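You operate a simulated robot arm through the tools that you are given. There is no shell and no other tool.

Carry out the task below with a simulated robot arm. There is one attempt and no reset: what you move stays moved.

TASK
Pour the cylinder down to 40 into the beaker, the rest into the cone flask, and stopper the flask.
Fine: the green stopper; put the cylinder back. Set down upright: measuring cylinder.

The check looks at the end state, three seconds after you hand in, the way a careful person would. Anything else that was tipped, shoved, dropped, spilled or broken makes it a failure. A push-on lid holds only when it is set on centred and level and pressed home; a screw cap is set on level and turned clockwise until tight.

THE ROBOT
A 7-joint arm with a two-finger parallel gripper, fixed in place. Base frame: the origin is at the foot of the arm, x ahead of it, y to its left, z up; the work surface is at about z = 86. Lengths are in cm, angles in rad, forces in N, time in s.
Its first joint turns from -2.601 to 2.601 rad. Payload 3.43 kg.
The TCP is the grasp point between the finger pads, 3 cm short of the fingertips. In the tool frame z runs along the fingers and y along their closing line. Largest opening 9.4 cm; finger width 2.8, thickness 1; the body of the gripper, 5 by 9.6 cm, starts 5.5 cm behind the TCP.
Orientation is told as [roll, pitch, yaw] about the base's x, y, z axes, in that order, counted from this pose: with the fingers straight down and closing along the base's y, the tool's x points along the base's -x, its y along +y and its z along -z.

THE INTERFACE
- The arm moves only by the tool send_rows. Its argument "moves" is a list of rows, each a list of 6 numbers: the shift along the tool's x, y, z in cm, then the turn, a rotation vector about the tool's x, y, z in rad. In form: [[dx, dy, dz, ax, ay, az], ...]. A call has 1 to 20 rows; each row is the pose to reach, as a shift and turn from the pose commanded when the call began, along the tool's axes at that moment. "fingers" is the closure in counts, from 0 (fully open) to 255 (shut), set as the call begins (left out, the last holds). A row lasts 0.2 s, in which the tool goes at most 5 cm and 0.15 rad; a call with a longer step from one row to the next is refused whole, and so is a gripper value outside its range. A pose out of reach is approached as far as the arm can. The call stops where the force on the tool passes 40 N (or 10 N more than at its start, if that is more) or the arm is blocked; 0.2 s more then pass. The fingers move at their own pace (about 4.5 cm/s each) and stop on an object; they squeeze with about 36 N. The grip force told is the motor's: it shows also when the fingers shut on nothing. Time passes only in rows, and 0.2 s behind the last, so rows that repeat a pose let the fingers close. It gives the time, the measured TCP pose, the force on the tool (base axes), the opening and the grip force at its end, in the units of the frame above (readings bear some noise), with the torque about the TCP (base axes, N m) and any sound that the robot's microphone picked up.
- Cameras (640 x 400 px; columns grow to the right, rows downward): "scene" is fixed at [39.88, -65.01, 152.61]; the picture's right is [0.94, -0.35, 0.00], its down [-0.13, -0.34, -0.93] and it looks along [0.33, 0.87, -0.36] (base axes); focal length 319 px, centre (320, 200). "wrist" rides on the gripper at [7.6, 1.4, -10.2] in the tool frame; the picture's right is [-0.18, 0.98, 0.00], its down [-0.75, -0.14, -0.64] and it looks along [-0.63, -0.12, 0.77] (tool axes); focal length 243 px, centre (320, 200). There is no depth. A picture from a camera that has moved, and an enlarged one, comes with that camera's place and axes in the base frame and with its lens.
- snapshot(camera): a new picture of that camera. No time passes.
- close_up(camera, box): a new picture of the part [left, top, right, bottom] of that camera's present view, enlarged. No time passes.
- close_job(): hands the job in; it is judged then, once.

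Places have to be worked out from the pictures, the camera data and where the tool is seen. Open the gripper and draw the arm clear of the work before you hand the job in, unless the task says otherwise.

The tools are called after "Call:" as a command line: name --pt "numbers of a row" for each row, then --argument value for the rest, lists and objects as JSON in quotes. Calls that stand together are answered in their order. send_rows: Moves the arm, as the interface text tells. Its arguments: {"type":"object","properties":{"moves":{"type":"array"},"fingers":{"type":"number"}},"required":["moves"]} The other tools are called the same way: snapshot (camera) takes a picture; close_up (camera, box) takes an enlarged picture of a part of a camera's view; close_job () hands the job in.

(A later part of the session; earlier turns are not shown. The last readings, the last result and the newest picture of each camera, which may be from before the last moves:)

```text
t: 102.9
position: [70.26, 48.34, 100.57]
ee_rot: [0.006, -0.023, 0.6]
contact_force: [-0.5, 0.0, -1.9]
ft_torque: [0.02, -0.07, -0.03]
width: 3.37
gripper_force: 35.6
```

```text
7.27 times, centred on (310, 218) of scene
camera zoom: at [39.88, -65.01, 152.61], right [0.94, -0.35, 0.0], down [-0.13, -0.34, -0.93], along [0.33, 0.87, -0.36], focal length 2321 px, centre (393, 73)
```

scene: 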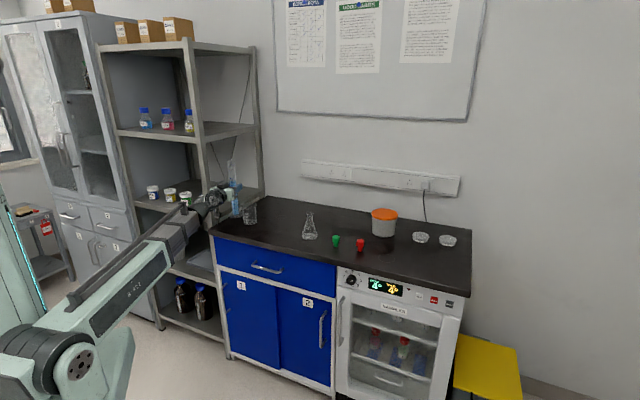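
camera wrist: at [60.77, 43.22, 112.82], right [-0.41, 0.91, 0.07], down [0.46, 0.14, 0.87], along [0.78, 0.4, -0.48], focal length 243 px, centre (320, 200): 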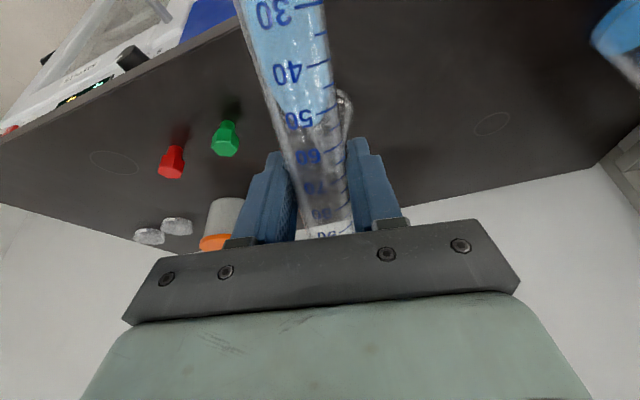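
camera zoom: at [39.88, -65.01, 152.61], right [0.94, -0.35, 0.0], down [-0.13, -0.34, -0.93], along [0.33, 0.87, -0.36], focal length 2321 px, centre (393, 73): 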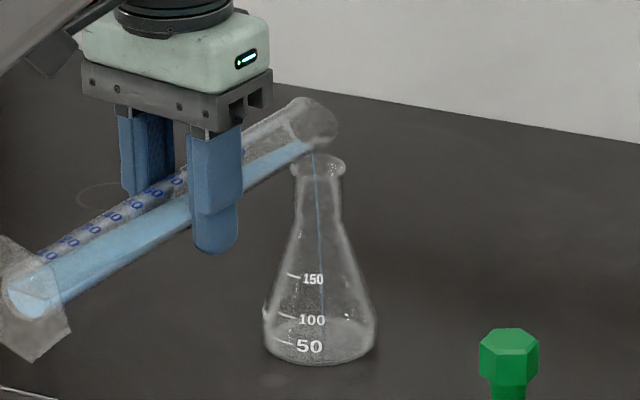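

The stream enters the flask neck cleanly, about 0.3 cm left of its axis. I continue slowly to 90°, moving out 0.3 cm and up 0.3 cm to keep the lip centred at the same height.

Call:
send_rows --pt "-0.1 0 -0.03 0 0.002 0" --pt "-0.2 0 -0.06 0 0.004 0" --pt "-0.25 0 -0.1 0 0.007 0" --pt "-0.3 0 -0.15 0 0.01 0" --pt "-0.3 0 -0.2 0 0.013 0" --pt "-0.3 0 -0.25 0 0.016 0" --pt "-0.3 0 -0.3 0 0.019 0" --pt "-0.3 0 -0.3 0 0.022 0" --pt "-0.3 0 -0.3 0 0.024 0" --pt "-0.3 0 -0.3 0 0.024 0"

Call:
close_up --camera "scene" --box '[295, 195, 325, 220]'

Call:
close_up --camera "scene" --box '[285, 190, 335, 245]'

```text
t: 105.1
position: [70.54, 48.37, 101.0]
ee_rot: [0.005, 0.002, 0.602]
contact_force: [0.4, -0.5, -1.7]
ft_torque: [0.06, -0.06, -0.02]
width: 3.4
gripper_force: 35.9
```

```text
16.00 times, centred on (310, 208) of scene
camera zoom: at [39.88, -65.01, 152.61], right [0.94, -0.35, 0.0], down [-0.13, -0.34, -0.93], along [0.33, 0.87, -0.36], focal length 5106 px, centre (480, 80)
```

zoom: 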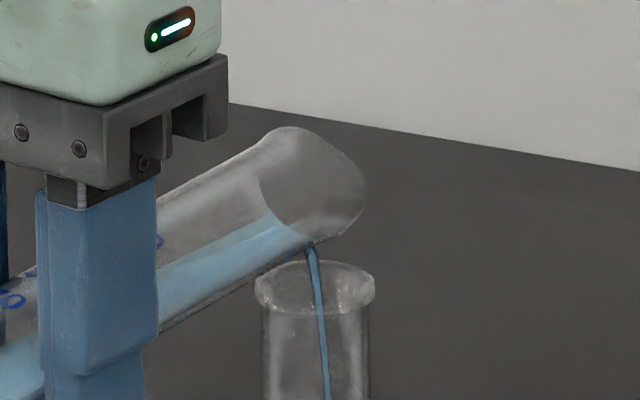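

```text
7.27 times, centred on (310, 218) of scene
camera zoom: at [39.88, -65.01, 152.61], right [0.94, -0.35, 0.0], down [-0.13, -0.34, -0.93], along [0.33, 0.87, -0.36], focal length 2321 px, centre (393, 73)
```

zoom: 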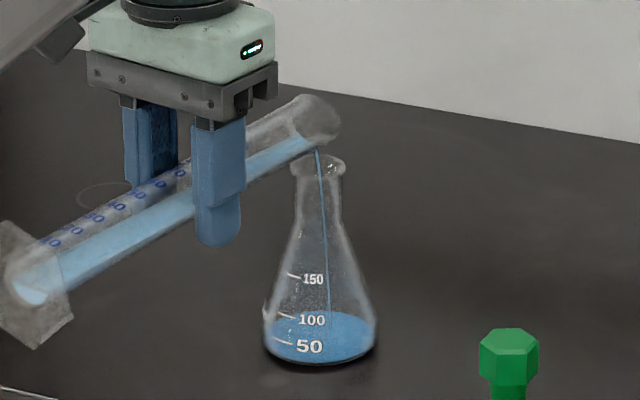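

The stream goes down the middle of the neck. I hold 3 s at 90° to let it run down.

Call:
send_rows --pt "0 0 0 0 0 0" --pt "0 0 0 0 0 0" --pt "0 0 0 0 0 0" --pt "0 0 0 0 0 0" --pt "0 0 0 0 0 0" --pt "0 0 0 0 0 0" --pt "0 0 0 0 0 0" --pt "0 0 0 0 0 0" --pt "0 0 0 0 0 0" --pt "0 0 0 0 0 0" --pt "0 0 0 0 0 0" --pt "0 0 0 0 0 0" --pt "0 0 0 0 0 0" --pt "0 0 0 0 0 0" --pt "0 0 0 0 0 0"

Call:
close_up --camera "scene" --box '[295, 195, 325, 220]'

Call:
close_up --camera "scene" --box '[285, 190, 335, 245]'

```text
t: 108.3
position: [70.58, 48.55, 101.03]
ee_rot: [0.006, 0.001, 0.602]
contact_force: [0.2, 0.1, -1.9]
ft_torque: [0.04, -0.09, 0.0]
width: 3.38
gripper_force: 35.6
```

```text
16.00 times, centred on (310, 208) of scene
camera zoom: at [39.88, -65.01, 152.61], right [0.94, -0.35, 0.0], down [-0.13, -0.34, -0.93], along [0.33, 0.87, -0.36], focal length 5106 px, centre (480, 80)
```

zoom: 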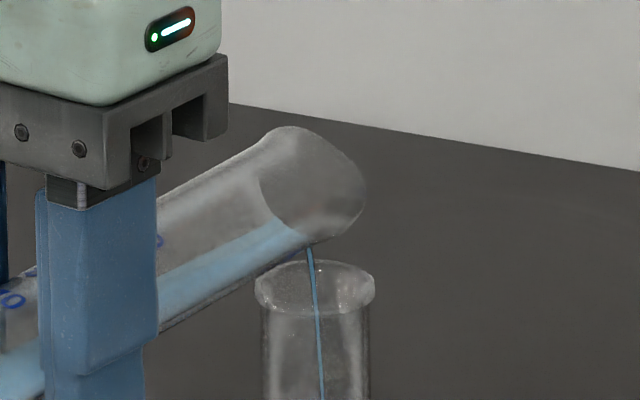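

```text
7.27 times, centred on (310, 218) of scene
camera zoom: at [39.88, -65.01, 152.61], right [0.94, -0.35, 0.0], down [-0.13, -0.34, -0.93], along [0.33, 0.87, -0.36], focal length 2321 px, centre (393, 73)
```

zoom: 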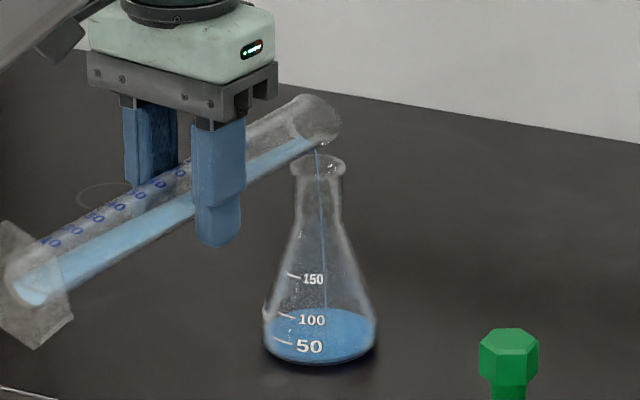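

Flow has tapered. I tilt gradually to about 92°, raising 0.4 cm so the lip keeps its height, and hold.

Call:
send_rows --pt "0 0 -0.05 0 0.004 0" --pt "-0.02 0 -0.1 0 0.008 0" --pt "-0.03 0 -0.15 0 0.012 0" --pt "-0.04 0 -0.2 0 0.016 0" --pt "-0.05 0 -0.25 0 0.02 0" --pt "-0.06 0 -0.3 0 0.024 0" --pt "-0.07 0 -0.35 0 0.028 0" --pt "-0.08 0 -0.4 0 0.032 0" --pt "-0.08 0 -0.43 0 0.035 0" --pt "-0.08 0 -0.43 0 0.035 0" --pt "-0.08 0 -0.43 0 0.035 0" --pt "-0.08 0 -0.43 0 0.035 0"

Call:
close_up --camera "scene" --box '[295, 195, 325, 220]'

Call:
close_up --camera "scene" --box '[285, 190, 335, 245]'

```text
t: 110.9
position: [70.52, 48.49, 101.37]
ee_rot: [0.003, 0.036, 0.602]
contact_force: [-0.4, -0.8, -2.6]
ft_torque: [0.04, -0.07, 0.03]
width: 3.4
gripper_force: 36.0
```

```text
16.00 times, centred on (310, 208) of scene
camera zoom: at [39.88, -65.01, 152.61], right [0.94, -0.35, 0.0], down [-0.13, -0.34, -0.93], along [0.33, 0.87, -0.36], focal length 5106 px, centre (480, 80)
```

zoom: 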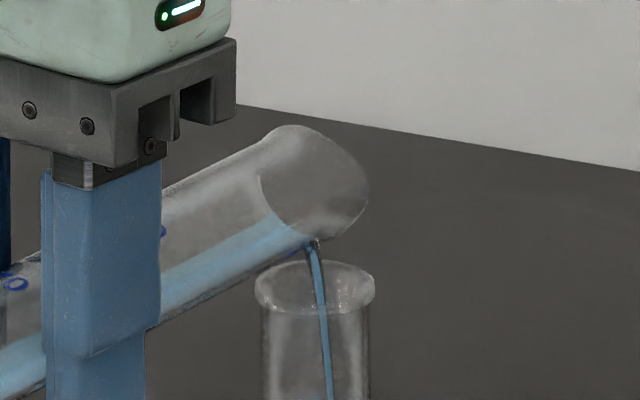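

```text
7.27 times, centred on (310, 218) of scene
camera zoom: at [39.88, -65.01, 152.61], right [0.94, -0.35, 0.0], down [-0.13, -0.34, -0.93], along [0.33, 0.87, -0.36], focal length 2321 px, centre (393, 73)
```

zoom: 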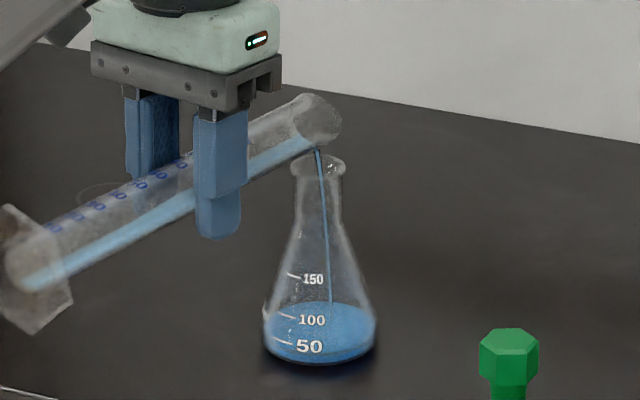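

Going well. I hold 2 s here, then continue the tilt to about 95° with matching lift.

Call:
send_rows --pt "0 0 0 0 0 0" --pt "0 0 0 0 0 0" --pt "0 0 0 0 0 0" --pt "0 0 0 0 0 0" --pt "0 0 0 0 0 0" --pt "0 0 0 0 0 0" --pt "0 0 0 0 0 0" --pt "0 0 0 0 0 0" --pt "0 0 -0.05 0 0.004 0" --pt "-0.01 0 -0.1 0 0.008 0" --pt "-0.02 0 -0.15 0 0.012 0" --pt "-0.04 0 -0.21 0 0.017 0" --pt "-0.05 0 -0.27 0 0.022 0" --pt "-0.06 0 -0.33 0 0.027 0" --pt "-0.08 0 -0.4 0 0.032 0" --pt "-0.1 0 -0.5 0 0.04 0" --pt "-0.12 0 -0.6 0 0.048 0" --pt "-0.13 0 -0.65 0 0.052 0" --pt "-0.13 0 -0.65 0 0.052 0"

Call:
close_up --camera "scene" --box '[295, 195, 325, 220]'

Call:
close_up --camera "scene" --box '[285, 190, 335, 245]'

```text
t: 114.9
position: [70.83, 48.58, 102.0]
ee_rot: [0.003, 0.089, 0.602]
contact_force: [-0.9, 0.3, -1.2]
ft_torque: [0.02, -0.06, 0.01]
width: 3.4
gripper_force: 36.2
```

```text
16.00 times, centred on (310, 208) of scene
camera zoom: at [39.88, -65.01, 152.61], right [0.94, -0.35, 0.0], down [-0.13, -0.34, -0.93], along [0.33, 0.87, -0.36], focal length 5106 px, centre (480, 80)
```

zoom: 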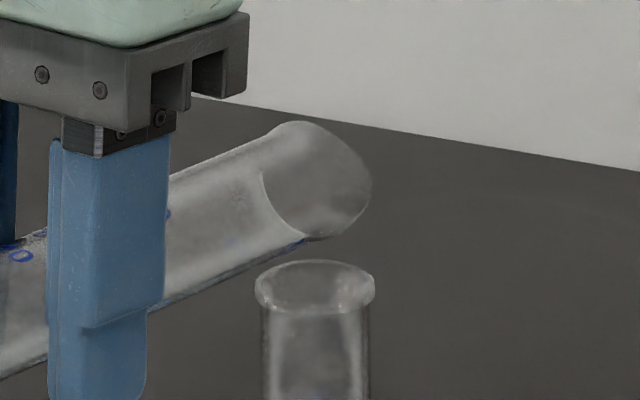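

```text
7.27 times, centred on (310, 218) of scene
camera zoom: at [39.88, -65.01, 152.61], right [0.94, -0.35, 0.0], down [-0.13, -0.34, -0.93], along [0.33, 0.87, -0.36], focal length 2321 px, centre (393, 73)
```

zoom: 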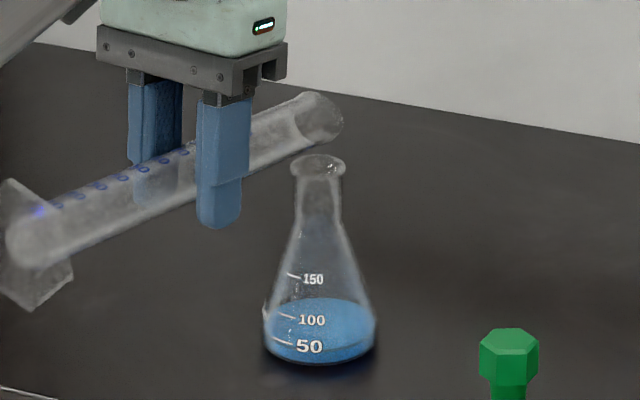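

The cylinder is empty and the flask holds the remainder, with nothing spilled. I wait a second, lift clear, and tip the cylinder back upright.

Call:
send_rows --pt "0 0 0 0 0 0" --pt "0 0 0 0 0 0" --pt "0.09 0 -1.0 0 0 0" --pt "0.2 0 -2.2 0 -0.05 0" --pt "0.3 0 -3.4 0 -0.15 0" --pt "0.41 0 -4.6 0 -0.27 0" --pt "0.52 0 -5.8 0 -0.39 0" --pt "0.62 0 -7.0 0 -0.51 0" --pt "0.71 0 -7.97 0 -0.63 0" --pt "0.71 0 -7.97 0 -0.75 0" --pt "0.71 0 -7.97 0 -0.87 0" --pt "0.71 0 -7.97 0 -0.99 0" --pt "0.71 0 -7.97 0 -1.11 0" --pt "0.71 0 -7.97 0 -1.23 0" --pt "0.71 0 -7.97 0 -1.35 0" --pt "0.71 0 -7.97 0 -1.47 0" --pt "0.71 0 -7.97 0 -1.58 0" --pt "0.71 0 -7.97 0 -1.656 0" --pt "0.71 0 -7.97 0 -1.656 0"

Call:
close_up --camera "scene" --box '[230, 150, 350, 245]'

```text
t: 118.9
position: [70.73, 48.47, 109.98]
ee_rot: [1.044, -1.566, -0.44]
contact_force: [-0.3, 0.7, -2.0]
ft_torque: [0.0, 0.01, 0.04]
width: 3.37
gripper_force: 35.8
```

```text
4.21 times, centred on (290, 198) of scene
camera zoom: at [39.88, -65.01, 152.61], right [0.94, -0.35, 0.0], down [-0.13, -0.34, -0.93], along [0.33, 0.87, -0.36], focal length 1344 px, centre (446, 210)
```

zoom: 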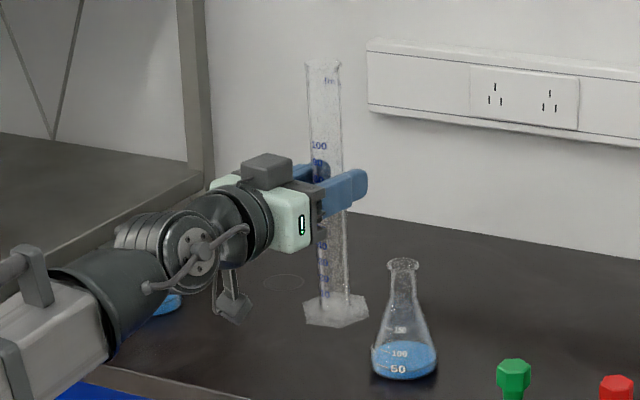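

Upright and empty. I carry it left again to the 45° bearing in front of its home place.

Call:
send_rows --pt "0.1 0.7 -0.04 -0.008 0 0" --pt "0.25 2.0 -0.11 -0.0226 0 0" --pt "0.45 3.6 -0.2 -0.0407 0 0" --pt "0.65 5.2 -0.29 -0.0588 0 0" --pt "0.86 6.8 -0.38 -0.0768 0 0" --pt "1.06 8.4 -0.47 -0.0949 0 0" --pt "1.26 10.0 -0.56 -0.113 0 0" --pt "1.46 11.6 -0.65 -0.1311 0 0" --pt "1.67 13.2 -0.74 -0.1492 0 0" --pt "1.84 14.6 -0.82 -0.165 0 0" --pt "1.96 15.5 -0.87 -0.1752 0 0" --pt "2.0 15.84 -0.89 -0.179 0 0" --pt "2.0 15.84 -0.89 -0.179 0 0"

Call:
close_up --camera "scene" --box '[215, 150, 335, 240]'

```text
t: 121.7
position: [61.01, 61.12, 108.21]
ee_rot: [1.061, -1.566, -0.28]
contact_force: [0.1, -0.5, -1.4]
ft_torque: [-0.03, -0.01, -0.04]
width: 3.38
gripper_force: 36.2
```

```text
4.44 times, centred on (275, 195) of scene
camera zoom: at [39.88, -65.01, 152.61], right [0.94, -0.35, 0.0], down [-0.13, -0.34, -0.93], along [0.33, 0.87, -0.36], focal length 1418 px, centre (520, 222)
```

zoom: 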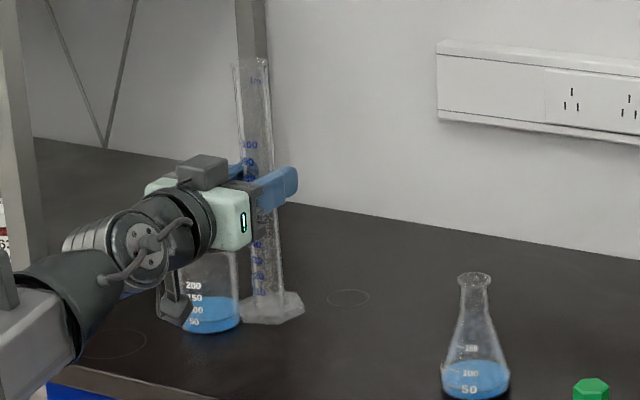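

Now forward 13.5 cm and down to z ≈ 102, leaving the foot about 2.5 cm above its home place.

Call:
send_rows --pt "0.3 -0.05 0.6 0 0 0" --pt "0.8 -0.15 1.8 0 0 0" --pt "1.4 -0.26 3.2 0 0 0" --pt "2.1 -0.38 4.6 0 0 0" --pt "2.8 -0.5 6.0 0 0 0" --pt "3.5 -0.61 7.4 0 0 0" --pt "4.2 -0.73 8.8 0 0 0" --pt "4.9 -0.84 10.2 0 0 0" --pt "5.5 -0.95 11.6 0 0 0" --pt "6.0 -1.05 12.8 0 0 0" --pt "6.2 -1.11 13.4 0 0 0" --pt "6.2 -1.11 13.5 0 0 0" --pt "6.2 -1.11 13.5 0 0 0"

Call:
close_up --camera "scene" --box '[240, 165, 330, 235]'

```text
t: 124.5
position: [71.57, 69.94, 101.87]
ee_rot: [1.017, -1.566, -0.24]
contact_force: [1.0, 0.2, -1.6]
ft_torque: [-0.05, 0.0, 0.03]
width: 3.38
gripper_force: 36.3
```

```text
5.71 times, centred on (285, 200) of scene
camera zoom: at [39.88, -65.01, 152.61], right [0.94, -0.35, 0.0], down [-0.13, -0.34, -0.93], along [0.33, 0.87, -0.36], focal length 1824 px, centre (520, 200)
```

zoom: 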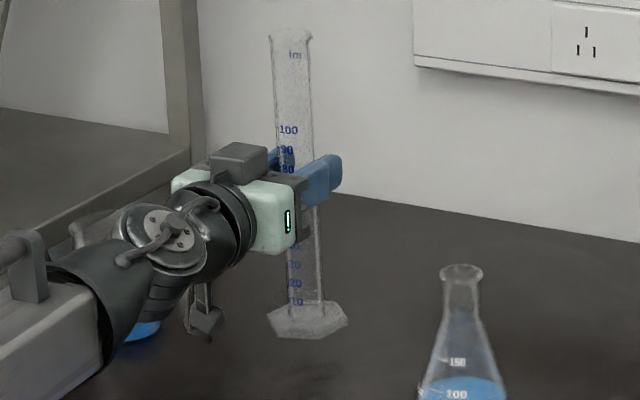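

Aligned over home. I lower 2.2 cm slowly and check the force.

Call:
send_rows --pt "0.3 0 0 0 0 0" --pt "0.7 0 0 0 0 0" --pt "1.1 0 0 0 0 0" --pt "1.5 0 0 0 0 0" --pt "1.9 0 0 0 0 0" --pt "2.1 0 0 0 0 0" --pt "2.2 0 0 0 0 0" --pt "2.2 0 0 0 0 0"

Call:
close_up --camera "scene" --box '[240, 165, 330, 235]'

```text
t: 126.3
position: [71.44, 69.82, 99.6]
ee_rot: [0.994, -1.565, -0.213]
contact_force: [0.2, 0.3, -1.5]
ft_torque: [-0.01, 0.01, 0.0]
width: 3.37
gripper_force: 36.3
```

```text
5.71 times, centred on (285, 200) of scene
camera zoom: at [39.88, -65.01, 152.61], right [0.94, -0.35, 0.0], down [-0.13, -0.34, -0.93], along [0.33, 0.87, -0.36], focal length 1824 px, centre (520, 200)
```

zoom: 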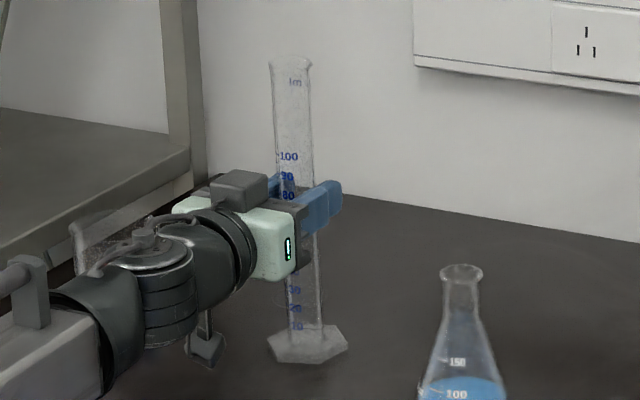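

The foot still hovers and the cylinder may have rotated slightly about the pinch line. I zoom on top and foot to measure its lean before setting down.

Call:
close_up --camera "scene" --box '[265, 168, 305, 193]'

Call:
close_up --camera "scene" --box '[265, 208, 305, 233]'

Call:
close_up --camera "wrist" --box '[160, 0, 480, 240]'

```text
16.00 times, centred on (285, 180) of scene
camera zoom: at [39.88, -65.01, 152.61], right [0.94, -0.35, 0.0], down [-0.13, -0.34, -0.93], along [0.33, 0.87, -0.36], focal length 5106 px, centre (880, 512)
```

zoom: 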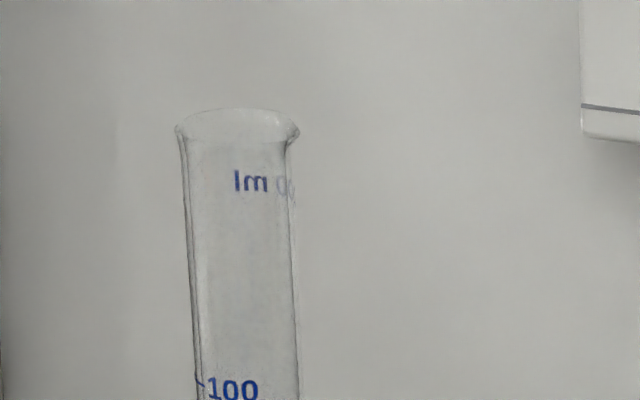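

```text
16.00 times, centred on (285, 220) of scene
camera zoom: at [39.88, -65.01, 152.61], right [0.94, -0.35, 0.0], down [-0.13, -0.34, -0.93], along [0.33, 0.87, -0.36], focal length 5106 px, centre (880, -128)
```

zoom: 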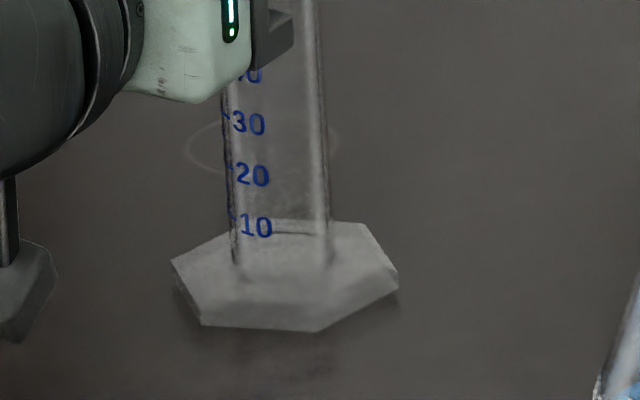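

```text
1.67 times, centred on (320, 120) of wrist
camera zoom: at [62.97, 63.61, 92.19], right [-0.69, 0.7, 0.19], down [-0.35, -0.55, 0.76], along [0.63, 0.45, 0.63], focal length 404 px, centre (320, 333)
```

zoom: 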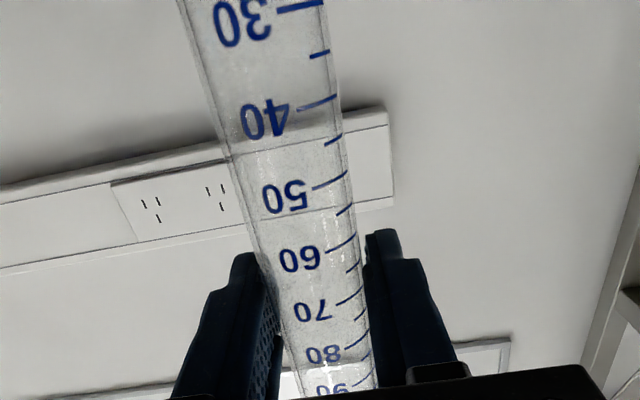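

The cylinder leans about 2° (top toward the robot) and has crept about 0.45 cm along the fingers. I counter-tilt the tool by 0.035 rad and back off 0.45 cm, slightly raised, then re-measure.

Call:
send_rows --pt "-0.15 0 -0.1 0 0.008 0" --pt "-0.3 0 -0.25 0 0.02 0" --pt "-0.3 0 -0.4 0 0.03 0" --pt "-0.3 0 -0.45 0 0.035 0" --pt "-0.3 0 -0.45 0 0.035 0"

Call:
close_up --camera "scene" --box '[265, 168, 305, 193]'

Call:
close_up --camera "scene" --box '[265, 208, 305, 233]'

```text
t: 127.5
position: [71.09, 69.55, 100.01]
ee_rot: [0.127, -1.533, 0.653]
contact_force: [0.7, 0.2, -1.2]
ft_torque: [-0.02, 0.02, 0.04]
width: 3.37
gripper_force: 36.0
```

```text
16.00 times, centred on (285, 180) of scene
camera zoom: at [39.88, -65.01, 152.61], right [0.94, -0.35, 0.0], down [-0.13, -0.34, -0.93], along [0.33, 0.87, -0.36], focal length 5106 px, centre (880, 512)
```

zoom: 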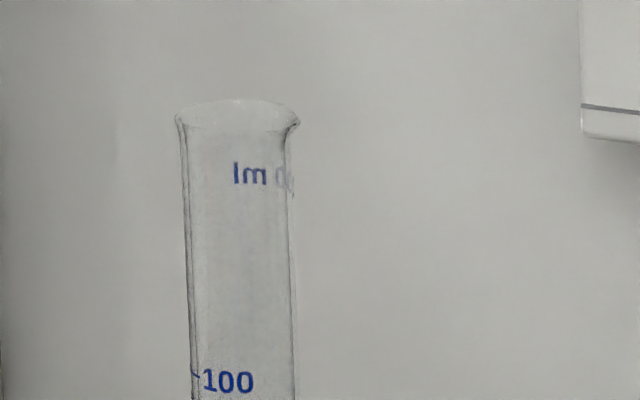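

```text
16.00 times, centred on (285, 220) of scene
camera zoom: at [39.88, -65.01, 152.61], right [0.94, -0.35, 0.0], down [-0.13, -0.34, -0.93], along [0.33, 0.87, -0.36], focal length 5106 px, centre (880, -128)
```

zoom: 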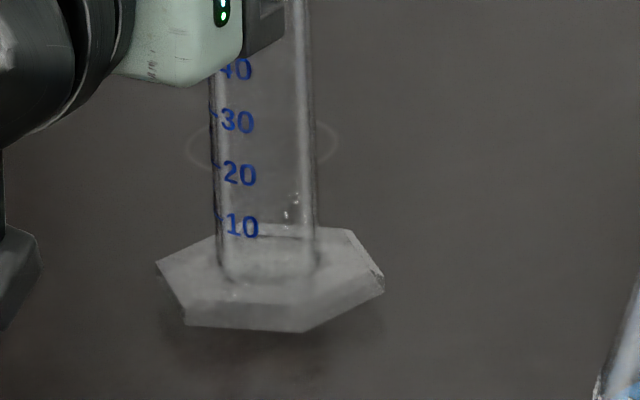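

Now it is upright within about 0.3° and over its original spot. I lower in 0.1 cm steps, watching the force.

Call:
send_rows --pt "0.15 0 0 0 0 0" --pt "0.3 0 0 0 0 0" --pt "0.4 0 0 0 0 0" --pt "0.5 0 0 0 0 0" --pt "0.5 0 0 0 0 0"

Call:
close_up --camera "scene" --box '[265, 208, 305, 233]'

```text
t: 128.7
position: [71.07, 69.48, 99.4]
ee_rot: [0.13, -1.533, 0.649]
contact_force: [-0.4, 0.1, -2.4]
ft_torque: [0.01, 0.01, 0.04]
width: 3.42
gripper_force: 36.1
```

```text
16.00 times, centred on (285, 220) of scene
camera zoom: at [39.88, -65.01, 152.61], right [0.94, -0.35, 0.0], down [-0.13, -0.34, -0.93], along [0.33, 0.87, -0.36], focal length 5106 px, centre (880, -128)
```

zoom: 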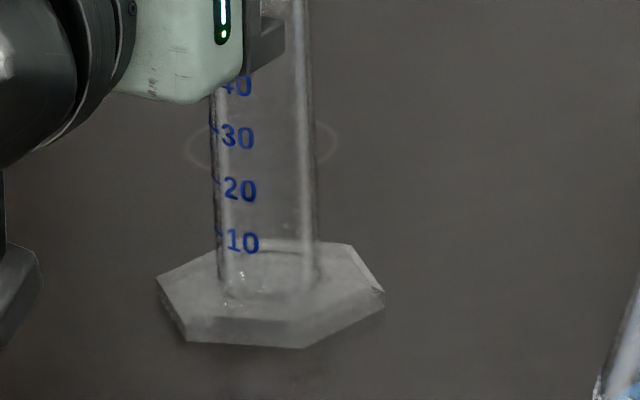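

By comparison with the original picture only about 0.1 cm is left. I lower in finer steps until the force shows support.

Call:
send_rows --pt "0.05 0 0 0 0 0" --pt "0.1 0 0 0 0 0" --pt "0.14 0 0 0 0 0" --pt "0.14 0 0 0 0 0"

Call:
close_up --camera "scene" --box '[265, 208, 305, 233]'

```text
t: 129.7
position: [71.13, 69.46, 99.45]
ee_rot: [0.135, -1.534, 0.648]
contact_force: [1.5, 0.6, 10.6]
ft_torque: [0.13, -0.37, -0.04]
width: 3.37
gripper_force: 36.5
```

```text
16.00 times, centred on (285, 220) of scene
camera zoom: at [39.88, -65.01, 152.61], right [0.94, -0.35, 0.0], down [-0.13, -0.34, -0.93], along [0.33, 0.87, -0.36], focal length 5106 px, centre (880, -128)
```

zoom: 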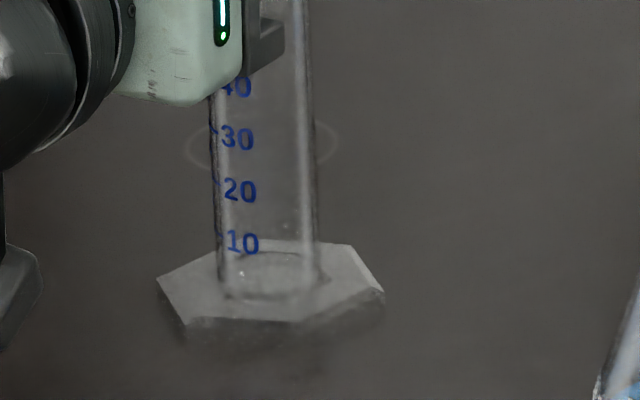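

Contact: 10.6 N upward support. I ease off by 0.1 cm to unload, then open the fingers.

Call:
send_rows --pt "-0.04 0 0 0 0 0" --pt "-0.09 0 0 0 0 0" --pt "-0.09 0 0 0 0 0"

```text
t: 130.5
position: [71.09, 69.44, 99.4]
ee_rot: [0.136, -1.532, 0.644]
contact_force: [0.7, 1.6, 7.4]
ft_torque: [0.27, -0.28, 0.03]
width: 3.35
gripper_force: 36.3
```

The torque says the far edge of the foot carries the load, so a small lean remains. I tilt the tool another 0.012 rad forward to even it out.

Call:
send_rows --pt "0 0 0 0 0.006 0" --pt "0 0 0 0 0.012 0" --pt "0 0 0 0 0.012 0"

```text
t: 131.3
position: [70.92, 69.64, 99.53]
ee_rot: [0.096, -1.521, 0.685]
contact_force: [3.7, 2.8, 8.4]
ft_torque: [0.58, -0.64, -0.07]
width: 3.38
gripper_force: 36.3
```

That torque came mostly from sideways friction on the foot, so I undo the last tilt and unload upward slightly instead.

Call:
send_rows --pt "0 0 0 0 -0.006 0" --pt "0 0 0 0 -0.012 0" --pt "-0.05 0 0 0 -0.012 0" --pt "-0.08 0 0 0 -0.012 0" --pt "-0.08 0 0 0 -0.012 0"

```text
t: 132.5
position: [71.12, 69.54, 99.38]
ee_rot: [0.127, -1.532, 0.654]
contact_force: [0.1, 0.1, -1.7]
ft_torque: [0.01, 0.01, 0.01]
width: 3.36
gripper_force: 36.1
```

It's now just unloaded, a hair above the surface. I lower 0.06 cm for light contact and open the fingers.

Call:
send_rows --pt "0.03 0 0 0 0 0" --pt "0.06 0 0 0 0 0" --pt "0.06 0 0 0 0 0"

```text
t: 133.3
position: [71.04, 69.43, 99.41]
ee_rot: [0.128, -1.532, 0.652]
contact_force: [0.4, 0.1, -1.2]
ft_torque: [-0.05, 0.03, 0.02]
width: 3.37
gripper_force: 36.6
```

Still hanging. One more small step down.

Call:
send_rows --pt "0.04 0 0 0 0 0" --pt "0.04 0 0 0 0 0"

```text
t: 133.9
position: [71.02, 69.48, 99.42]
ee_rot: [0.131, -1.533, 0.652]
contact_force: [-0.8, -0.6, 1.5]
ft_torque: [-0.16, 0.12, 0.01]
width: 3.4
gripper_force: 36.5
```

Light contact (about 3 N on the bench). I open the fingers while holding still.

Call:
send_rows --pt "0 0 0 0 0 0" --pt "0 0 0 0 0 0" --pt "0 0 0 0 0 0" --pt "0 0 0 0 0 0" --pt "0 0 0 0 0 0" --pt "0 0 0 0 0 0" --pt "0 0 0 0 0 0" --fingers 0

Call:
close_up --camera "scene" --box '[240, 165, 330, 235]'

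Call:
close_up --camera "wrist" --box '[160, 0, 480, 240]'

```text
t: 135.5
position: [70.91, 69.47, 99.46]
ee_rot: [0.131, -1.533, 0.65]
contact_force: [-0.5, -0.7, -0.2]
ft_torque: [-0.01, 0.02, 0.02]
width: 9.4
gripper_force: 0.0
```

```text
5.71 times, centred on (285, 200) of scene
camera zoom: at [39.88, -65.01, 152.61], right [0.94, -0.35, 0.0], down [-0.13, -0.34, -0.93], along [0.33, 0.87, -0.36], focal length 1824 px, centre (520, 200)
```

zoom: 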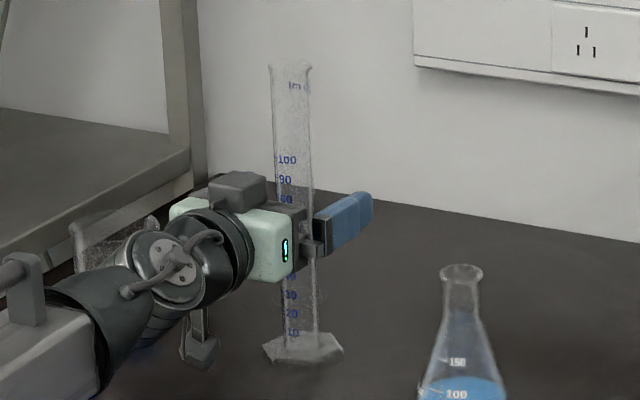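

```text
1.67 times, centred on (320, 120) of wrist
camera zoom: at [62.5, 63.07, 92.32], right [-0.69, 0.7, 0.19], down [-0.33, -0.53, 0.78], along [0.65, 0.47, 0.6], focal length 404 px, centre (320, 333)
```

zoom: 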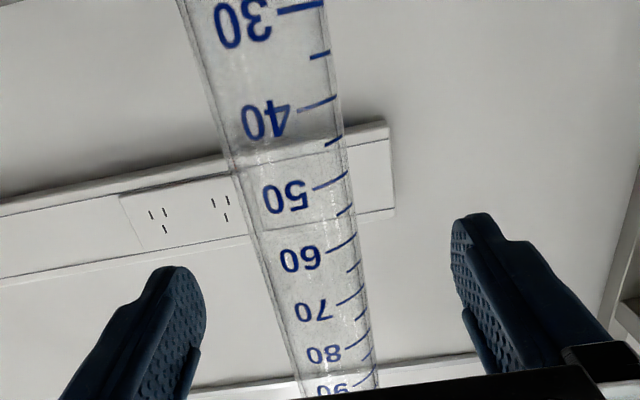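

The cylinder stands upright on its own. I retreat straight back 14 cm.

Call:
send_rows --pt "0 0 -0.6 0 0 0" --pt "0 0 -1.8 0 0 0" --pt "0 0 -3.2 0 0 0" --pt "0 0 -4.8 0 0 0" --pt "0 0 -6.4 0 0 0" --pt "0 0 -8.0 0 0 0" --pt "0 0 -9.6 0 0 0" --pt "0 0 -11.2 0 0 0" --pt "0 0 -12.8 0 0 0" --pt "0 0 -14 0 0 0" --pt "0 0 -14 0 0 0"

Call:
close_up --camera "scene" --box '[225, 165, 345, 250]'

Call:
close_up --camera "scene" --box '[262, 192, 310, 232]'

```text
t: 137.9
position: [61.01, 59.71, 99.85]
ee_rot: [0.128, -1.532, 0.652]
contact_force: [-0.4, -0.6, 0.5]
ft_torque: [0.01, 0.06, -0.01]
width: 9.39
gripper_force: 0.0
```

```text
4.71 times, centred on (285, 208) of scene
camera zoom: at [39.88, -65.01, 152.61], right [0.94, -0.35, 0.0], down [-0.13, -0.34, -0.93], along [0.33, 0.87, -0.36], focal length 1502 px, centre (485, 165)
```

zoom: 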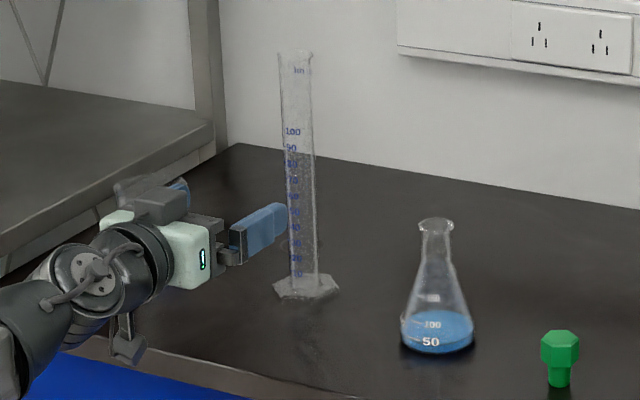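

```text
10.00 times, centred on (286, 212) of scene
camera zoom: at [39.88, -65.01, 152.61], right [0.94, -0.35, 0.0], down [-0.13, -0.34, -0.93], along [0.33, 0.87, -0.36], focal length 3192 px, centre (660, 80)
```

zoom: 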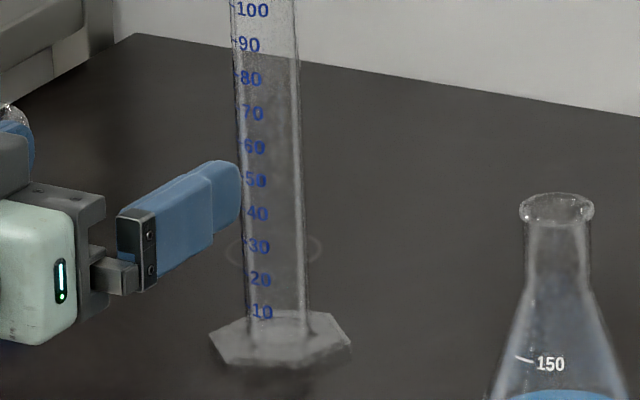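

The cylinder stands back at its place, same foot position as at the start. Now for the stopper: I raise and swing the empty gripper to the 26° bearing, still horizontal and well in front of the flask.

Call:
send_rows --pt "-1.5 0 -0.5 0 0 0" --pt "-3.0 -1.0 -1.0 0.012 0 0.0005" --pt "-4.2 -3.0 -1.4 0.036 0 0.0014" --pt "-5.2 -5.4 -1.7 0.065 0 0.0025" --pt "-6.2 -8.0 -2.0 0.0963 0 0.0038" --pt "-7.2 -10.8 -2.3 0.13 0 0.0051" --pt "-8.2 -13.6 -2.6 0.1637 0 0.0064" --pt "-9.0 -16.4 -2.9 0.1974 0 0.0077" --pt "-9.6 -19.2 -3.2 0.2311 0 0.009" --pt "-10.0 -22.0 -3.5 0.2648 0 0.0103" --pt "-10.0 -24.4 -3.8 0.2937 0 0.0115" --pt "-10.0 -26.0 -4.0 0.313 0 0.0122" --pt "-10.0 -26.56 -4.12 0.3197 0 0.0125" --pt "-10.0 -26.56 -4.12 0.3197 0 0.0125"

```text
t: 140.9
position: [77.21, 38.08, 109.98]
ee_rot: [0.129, -1.531, 0.332]
contact_force: [0.2, -0.3, -0.3]
ft_torque: [-0.01, -0.02, 0.03]
width: 9.38
gripper_force: 0.1
```

Now I pitch the tool straight down while moving out to r ≈ 93 at z ≈ 106, for a look at the stopper from above.

Call:
send_rows --pt "0.1 0 0.3 0 0.1 0" --pt "0.35 0 0.7 0 0.22 0" --pt "0.65 0 1.25 0 0.34 0" --pt "0.95 0 1.8 0 0.46 0" --pt "1.25 0 2.4 0 0.58 0" --pt "1.55 0 3.0 0 0.7 0" --pt "1.85 0 3.6 0 0.82 0" --pt "2.2 0 4.2 0 0.94 0" --pt "2.5 0 4.8 0 1.06 0" --pt "2.8 0 5.4 0 1.18 0" --pt "3.1 0 6.0 0 1.3 0" --pt "3.4 0 6.5 0 1.41 0" --pt "3.65 0 6.9 0 1.49 0" --pt "3.72 0 7.05 0 1.531 0" --pt "3.72 0 7.05 0 1.531 0"

Call:
snapshot --camera "wrist"

Call:
snapshot --camera "scene"

```text
t: 144.1
position: [83.29, 41.21, 105.84]
ee_rot: [0.005, 0.003, 0.461]
contact_force: [-0.1, 0.2, 0.5]
ft_torque: [0.0, 0.0, 0.02]
width: 9.4
gripper_force: 0.0
```

```text
taken
camera wrist: at [75.86, 38.99, 116.36], right [-0.27, 0.96, 0.01], down [0.74, 0.21, 0.64], along [0.62, 0.18, -0.77], focal length 243 px, centre (320, 200)
```

wrist: 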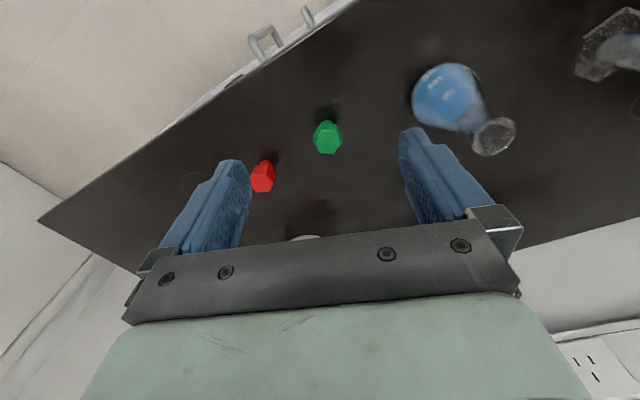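

```text
taken
```

scene: 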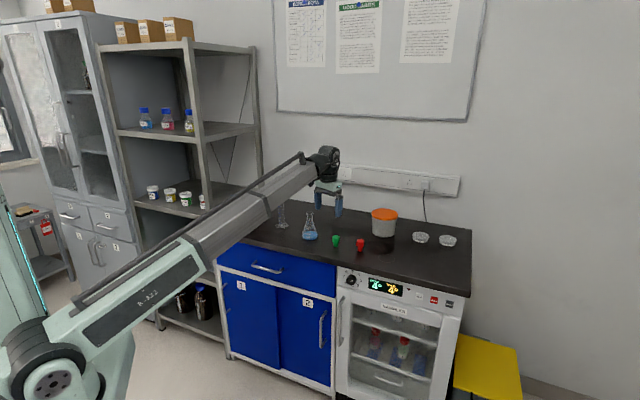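

I can see the green stopper between the fingers and the flask's mouth to the right. I enlarge both to compute positions.

Call:
close_up --camera "wrist" --box '[280, 90, 380, 180]'

Call:
close_up --camera "wrist" --box '[400, 50, 540, 170]'

Call:
close_up --camera "scene" --box '[320, 228, 370, 258]'

```text
4.44 times, centred on (330, 135) of wrist
camera zoom: at [75.86, 38.99, 116.36], right [-0.27, 0.96, 0.01], down [0.74, 0.21, 0.64], along [0.62, 0.18, -0.77], focal length 1078 px, centre (276, 489)
```

zoom: 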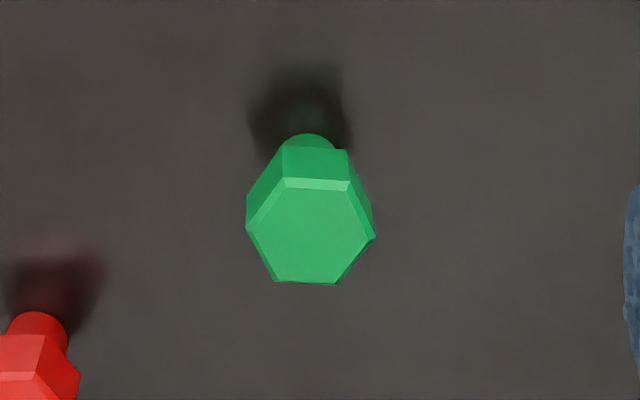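

```text
3.33 times, centred on (470, 110) of wrist
camera zoom: at [75.86, 38.99, 116.36], right [-0.27, 0.96, 0.01], down [0.74, 0.21, 0.64], along [0.62, 0.18, -0.77], focal length 809 px, centre (-180, 500)
```

zoom: 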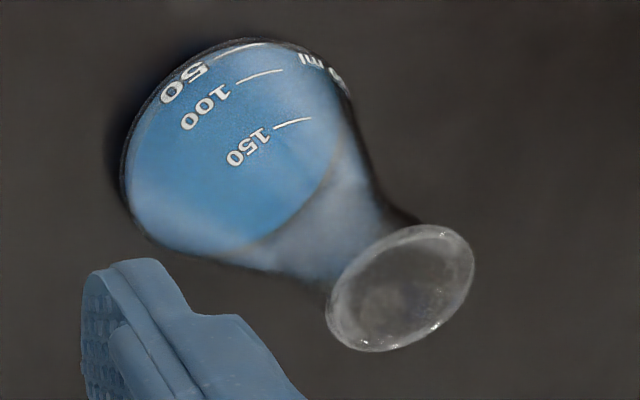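

```text
12.80 times, centred on (345, 243) of scene
camera zoom: at [39.88, -65.01, 152.61], right [0.94, -0.35, 0.0], down [-0.13, -0.34, -0.93], along [0.33, 0.87, -0.36], focal length 4085 px, centre (0, -350)
```

zoom: 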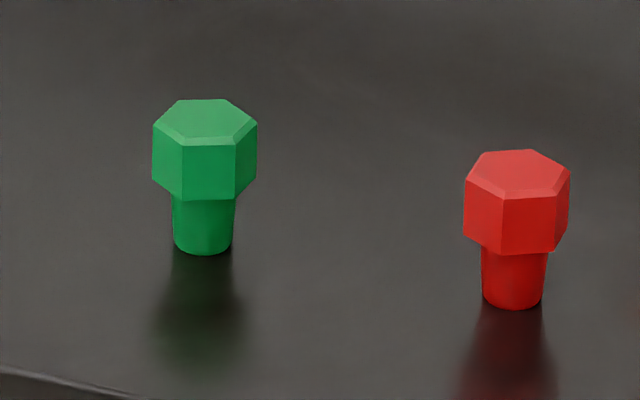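

The green hexagon's centre is at (87.9, 43.4), top z ≈ 90.5, with its flats 16° off my closing line. I yaw +0.279 rad, half-close the fingers to about 6 cm and move above it to z ≈ 98.

Call:
send_rows --pt "-0.5 0 0.5 0 0 -0.03" --pt "-1.2 -0.02 1.5 0 0 -0.065" --pt "-1.9 -0.04 2.6 0 0 -0.1" --pt "-2.6 -0.05 3.7 0 0 -0.14" --pt "-3.3 -0.06 4.8 0 0 -0.18" --pt "-4.0 -0.08 5.9 0 0 -0.22" --pt "-4.7 -0.09 7.0 0 0 -0.255" --pt "-5.12 -0.1 7.84 0 0 -0.279" --pt "-5.12 -0.1 7.84 0 0 -0.279" --fingers 92

Call:
snapshot --camera "wrist"

Call:
close_up --camera "wrist" --box '[260, 90, 380, 200]'

Call:
close_up --camera "scene" --box '[300, 190, 390, 260]'

```text
t: 146.1
position: [87.87, 43.46, 98.07]
ee_rot: [0.007, -0.003, 0.74]
contact_force: [0.1, 0.4, 0.3]
ft_torque: [0.01, 0.0, 0.01]
width: 6.04
gripper_force: 0.1
```

```text
taken
camera wrist: at [81.33, 39.27, 108.49], right [-0.53, 0.85, 0.01], down [0.65, 0.4, 0.64], along [0.54, 0.34, -0.77], focal length 243 px, centre (320, 200)
```

wrist: 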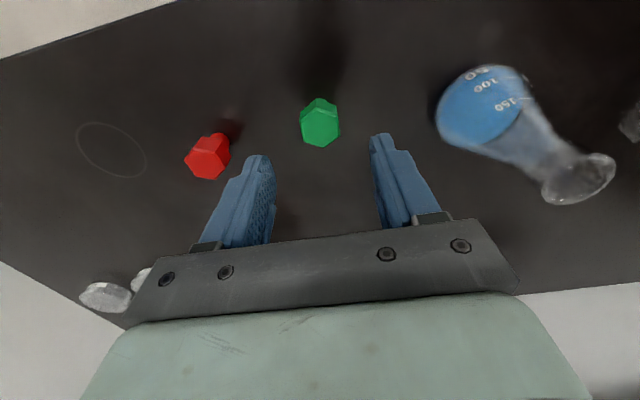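

```text
3.64 times, centred on (320, 145) of wrist
camera zoom: at [81.33, 39.27, 108.49], right [-0.53, 0.85, 0.01], down [0.65, 0.4, 0.64], along [0.54, 0.34, -0.77], focal length 882 px, centre (320, 400)
```

zoom: 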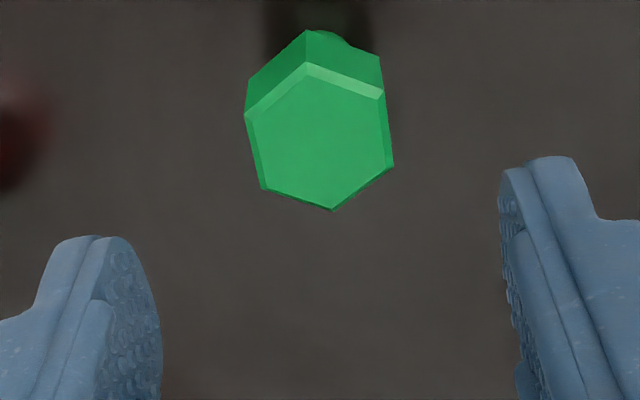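

```text
5.71 times, centred on (345, 225) of scene
camera zoom: at [39.88, -65.01, 152.61], right [0.94, -0.35, 0.0], down [-0.13, -0.34, -0.93], along [0.33, 0.87, -0.36], focal length 1824 px, centre (177, 57)
```

zoom: 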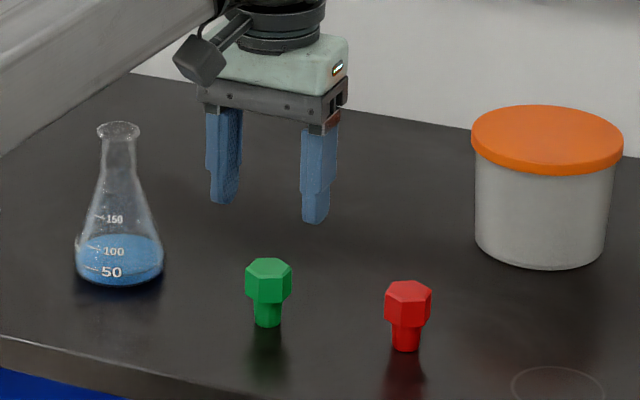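

The stopper is centred within 0.1 cm and its flats face the pads. I descend 6.15 cm to z ≈ 91.9, so the fingertips grip only the head.

Call:
send_rows --pt "0 0 0.7 0 0 0" --pt "0 0 1.7 0 0 0" --pt "0 0 2.7 0 0 0" --pt "0 0 3.7 0 0 0" --pt "0 0 4.6 0 0 0" --pt "0 0 5.3 0 0 0" --pt "0 0 5.8 0 0 0" --pt "0 0 6.15 0 0 0" --pt "0 0 6.15 0 0 0"

Call:
close_up --camera "wrist" --box '[220, 80, 420, 240]'

Call:
close_up --camera "scene" --box '[310, 210, 370, 260]'

```text
t: 148.1
position: [88.04, 43.52, 92.04]
ee_rot: [0.004, -0.001, 0.739]
contact_force: [-0.1, -1.1, -0.3]
ft_torque: [0.03, -0.01, 0.05]
width: 6.01
gripper_force: 0.0
```

```text
2.50 times, centred on (320, 160) of wrist
camera zoom: at [81.34, 39.26, 102.31], right [-0.53, 0.85, 0.01], down [0.65, 0.4, 0.64], along [0.54, 0.34, -0.77], focal length 606 px, centre (320, 300)
```

zoom: 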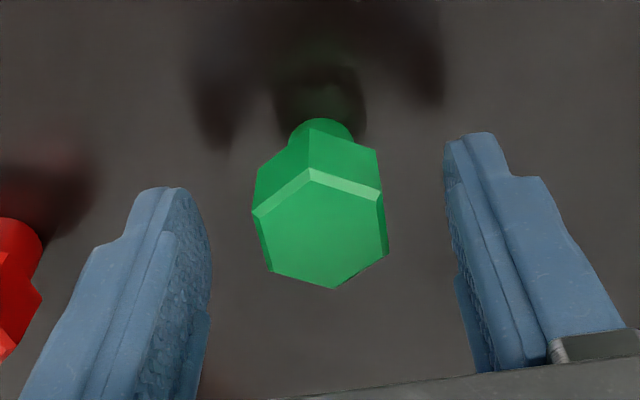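

```text
8.00 times, centred on (340, 235) of scene
camera zoom: at [39.88, -65.01, 152.61], right [0.94, -0.35, 0.0], down [-0.13, -0.34, -0.93], along [0.33, 0.87, -0.36], focal length 2553 px, centre (160, -80)
```

zoom: 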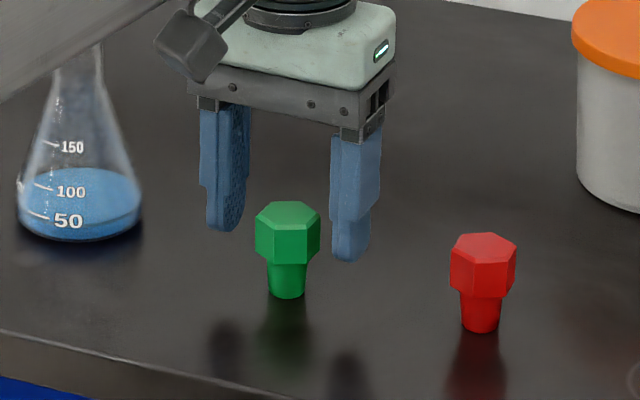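

Fingertips are at head height on both sides. I close on the head.

Call:
send_rows --pt "0 0 0 0 0 0" --pt "0 0 0 0 0 0" --pt "0 0 0 0 0 0" --pt "0 0 0 0 0 0" --pt "0 0 0 0 0 0" --pt "0 0 0 0 0 0" --fingers 255

Call:
close_up --camera "wrist" --box '[220, 80, 420, 240]'

Call:
close_up --camera "scene" --box '[310, 210, 370, 260]'

```text
t: 149.5
position: [87.93, 43.41, 91.91]
ee_rot: [0.005, -0.003, 0.741]
contact_force: [-0.5, -0.2, 1.6]
ft_torque: [-0.06, -0.08, 0.03]
width: 2.68
gripper_force: 36.0
```

```text
2.50 times, centred on (320, 160) of wrist
camera zoom: at [81.34, 39.26, 102.32], right [-0.53, 0.85, 0.01], down [0.65, 0.4, 0.64], along [0.54, 0.34, -0.77], focal length 606 px, centre (320, 300)
```

zoom: 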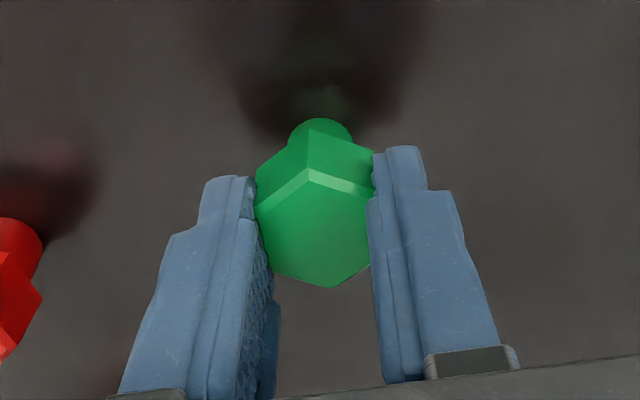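

```text
8.00 times, centred on (340, 235) of scene
camera zoom: at [39.88, -65.01, 152.61], right [0.94, -0.35, 0.0], down [-0.13, -0.34, -0.93], along [0.33, 0.87, -0.36], focal length 2553 px, centre (160, -80)
```

zoom: 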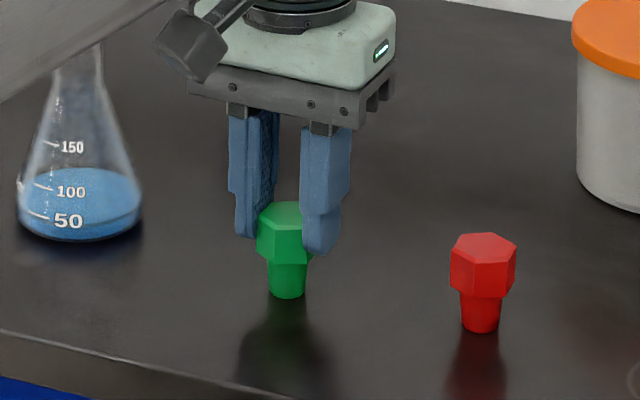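

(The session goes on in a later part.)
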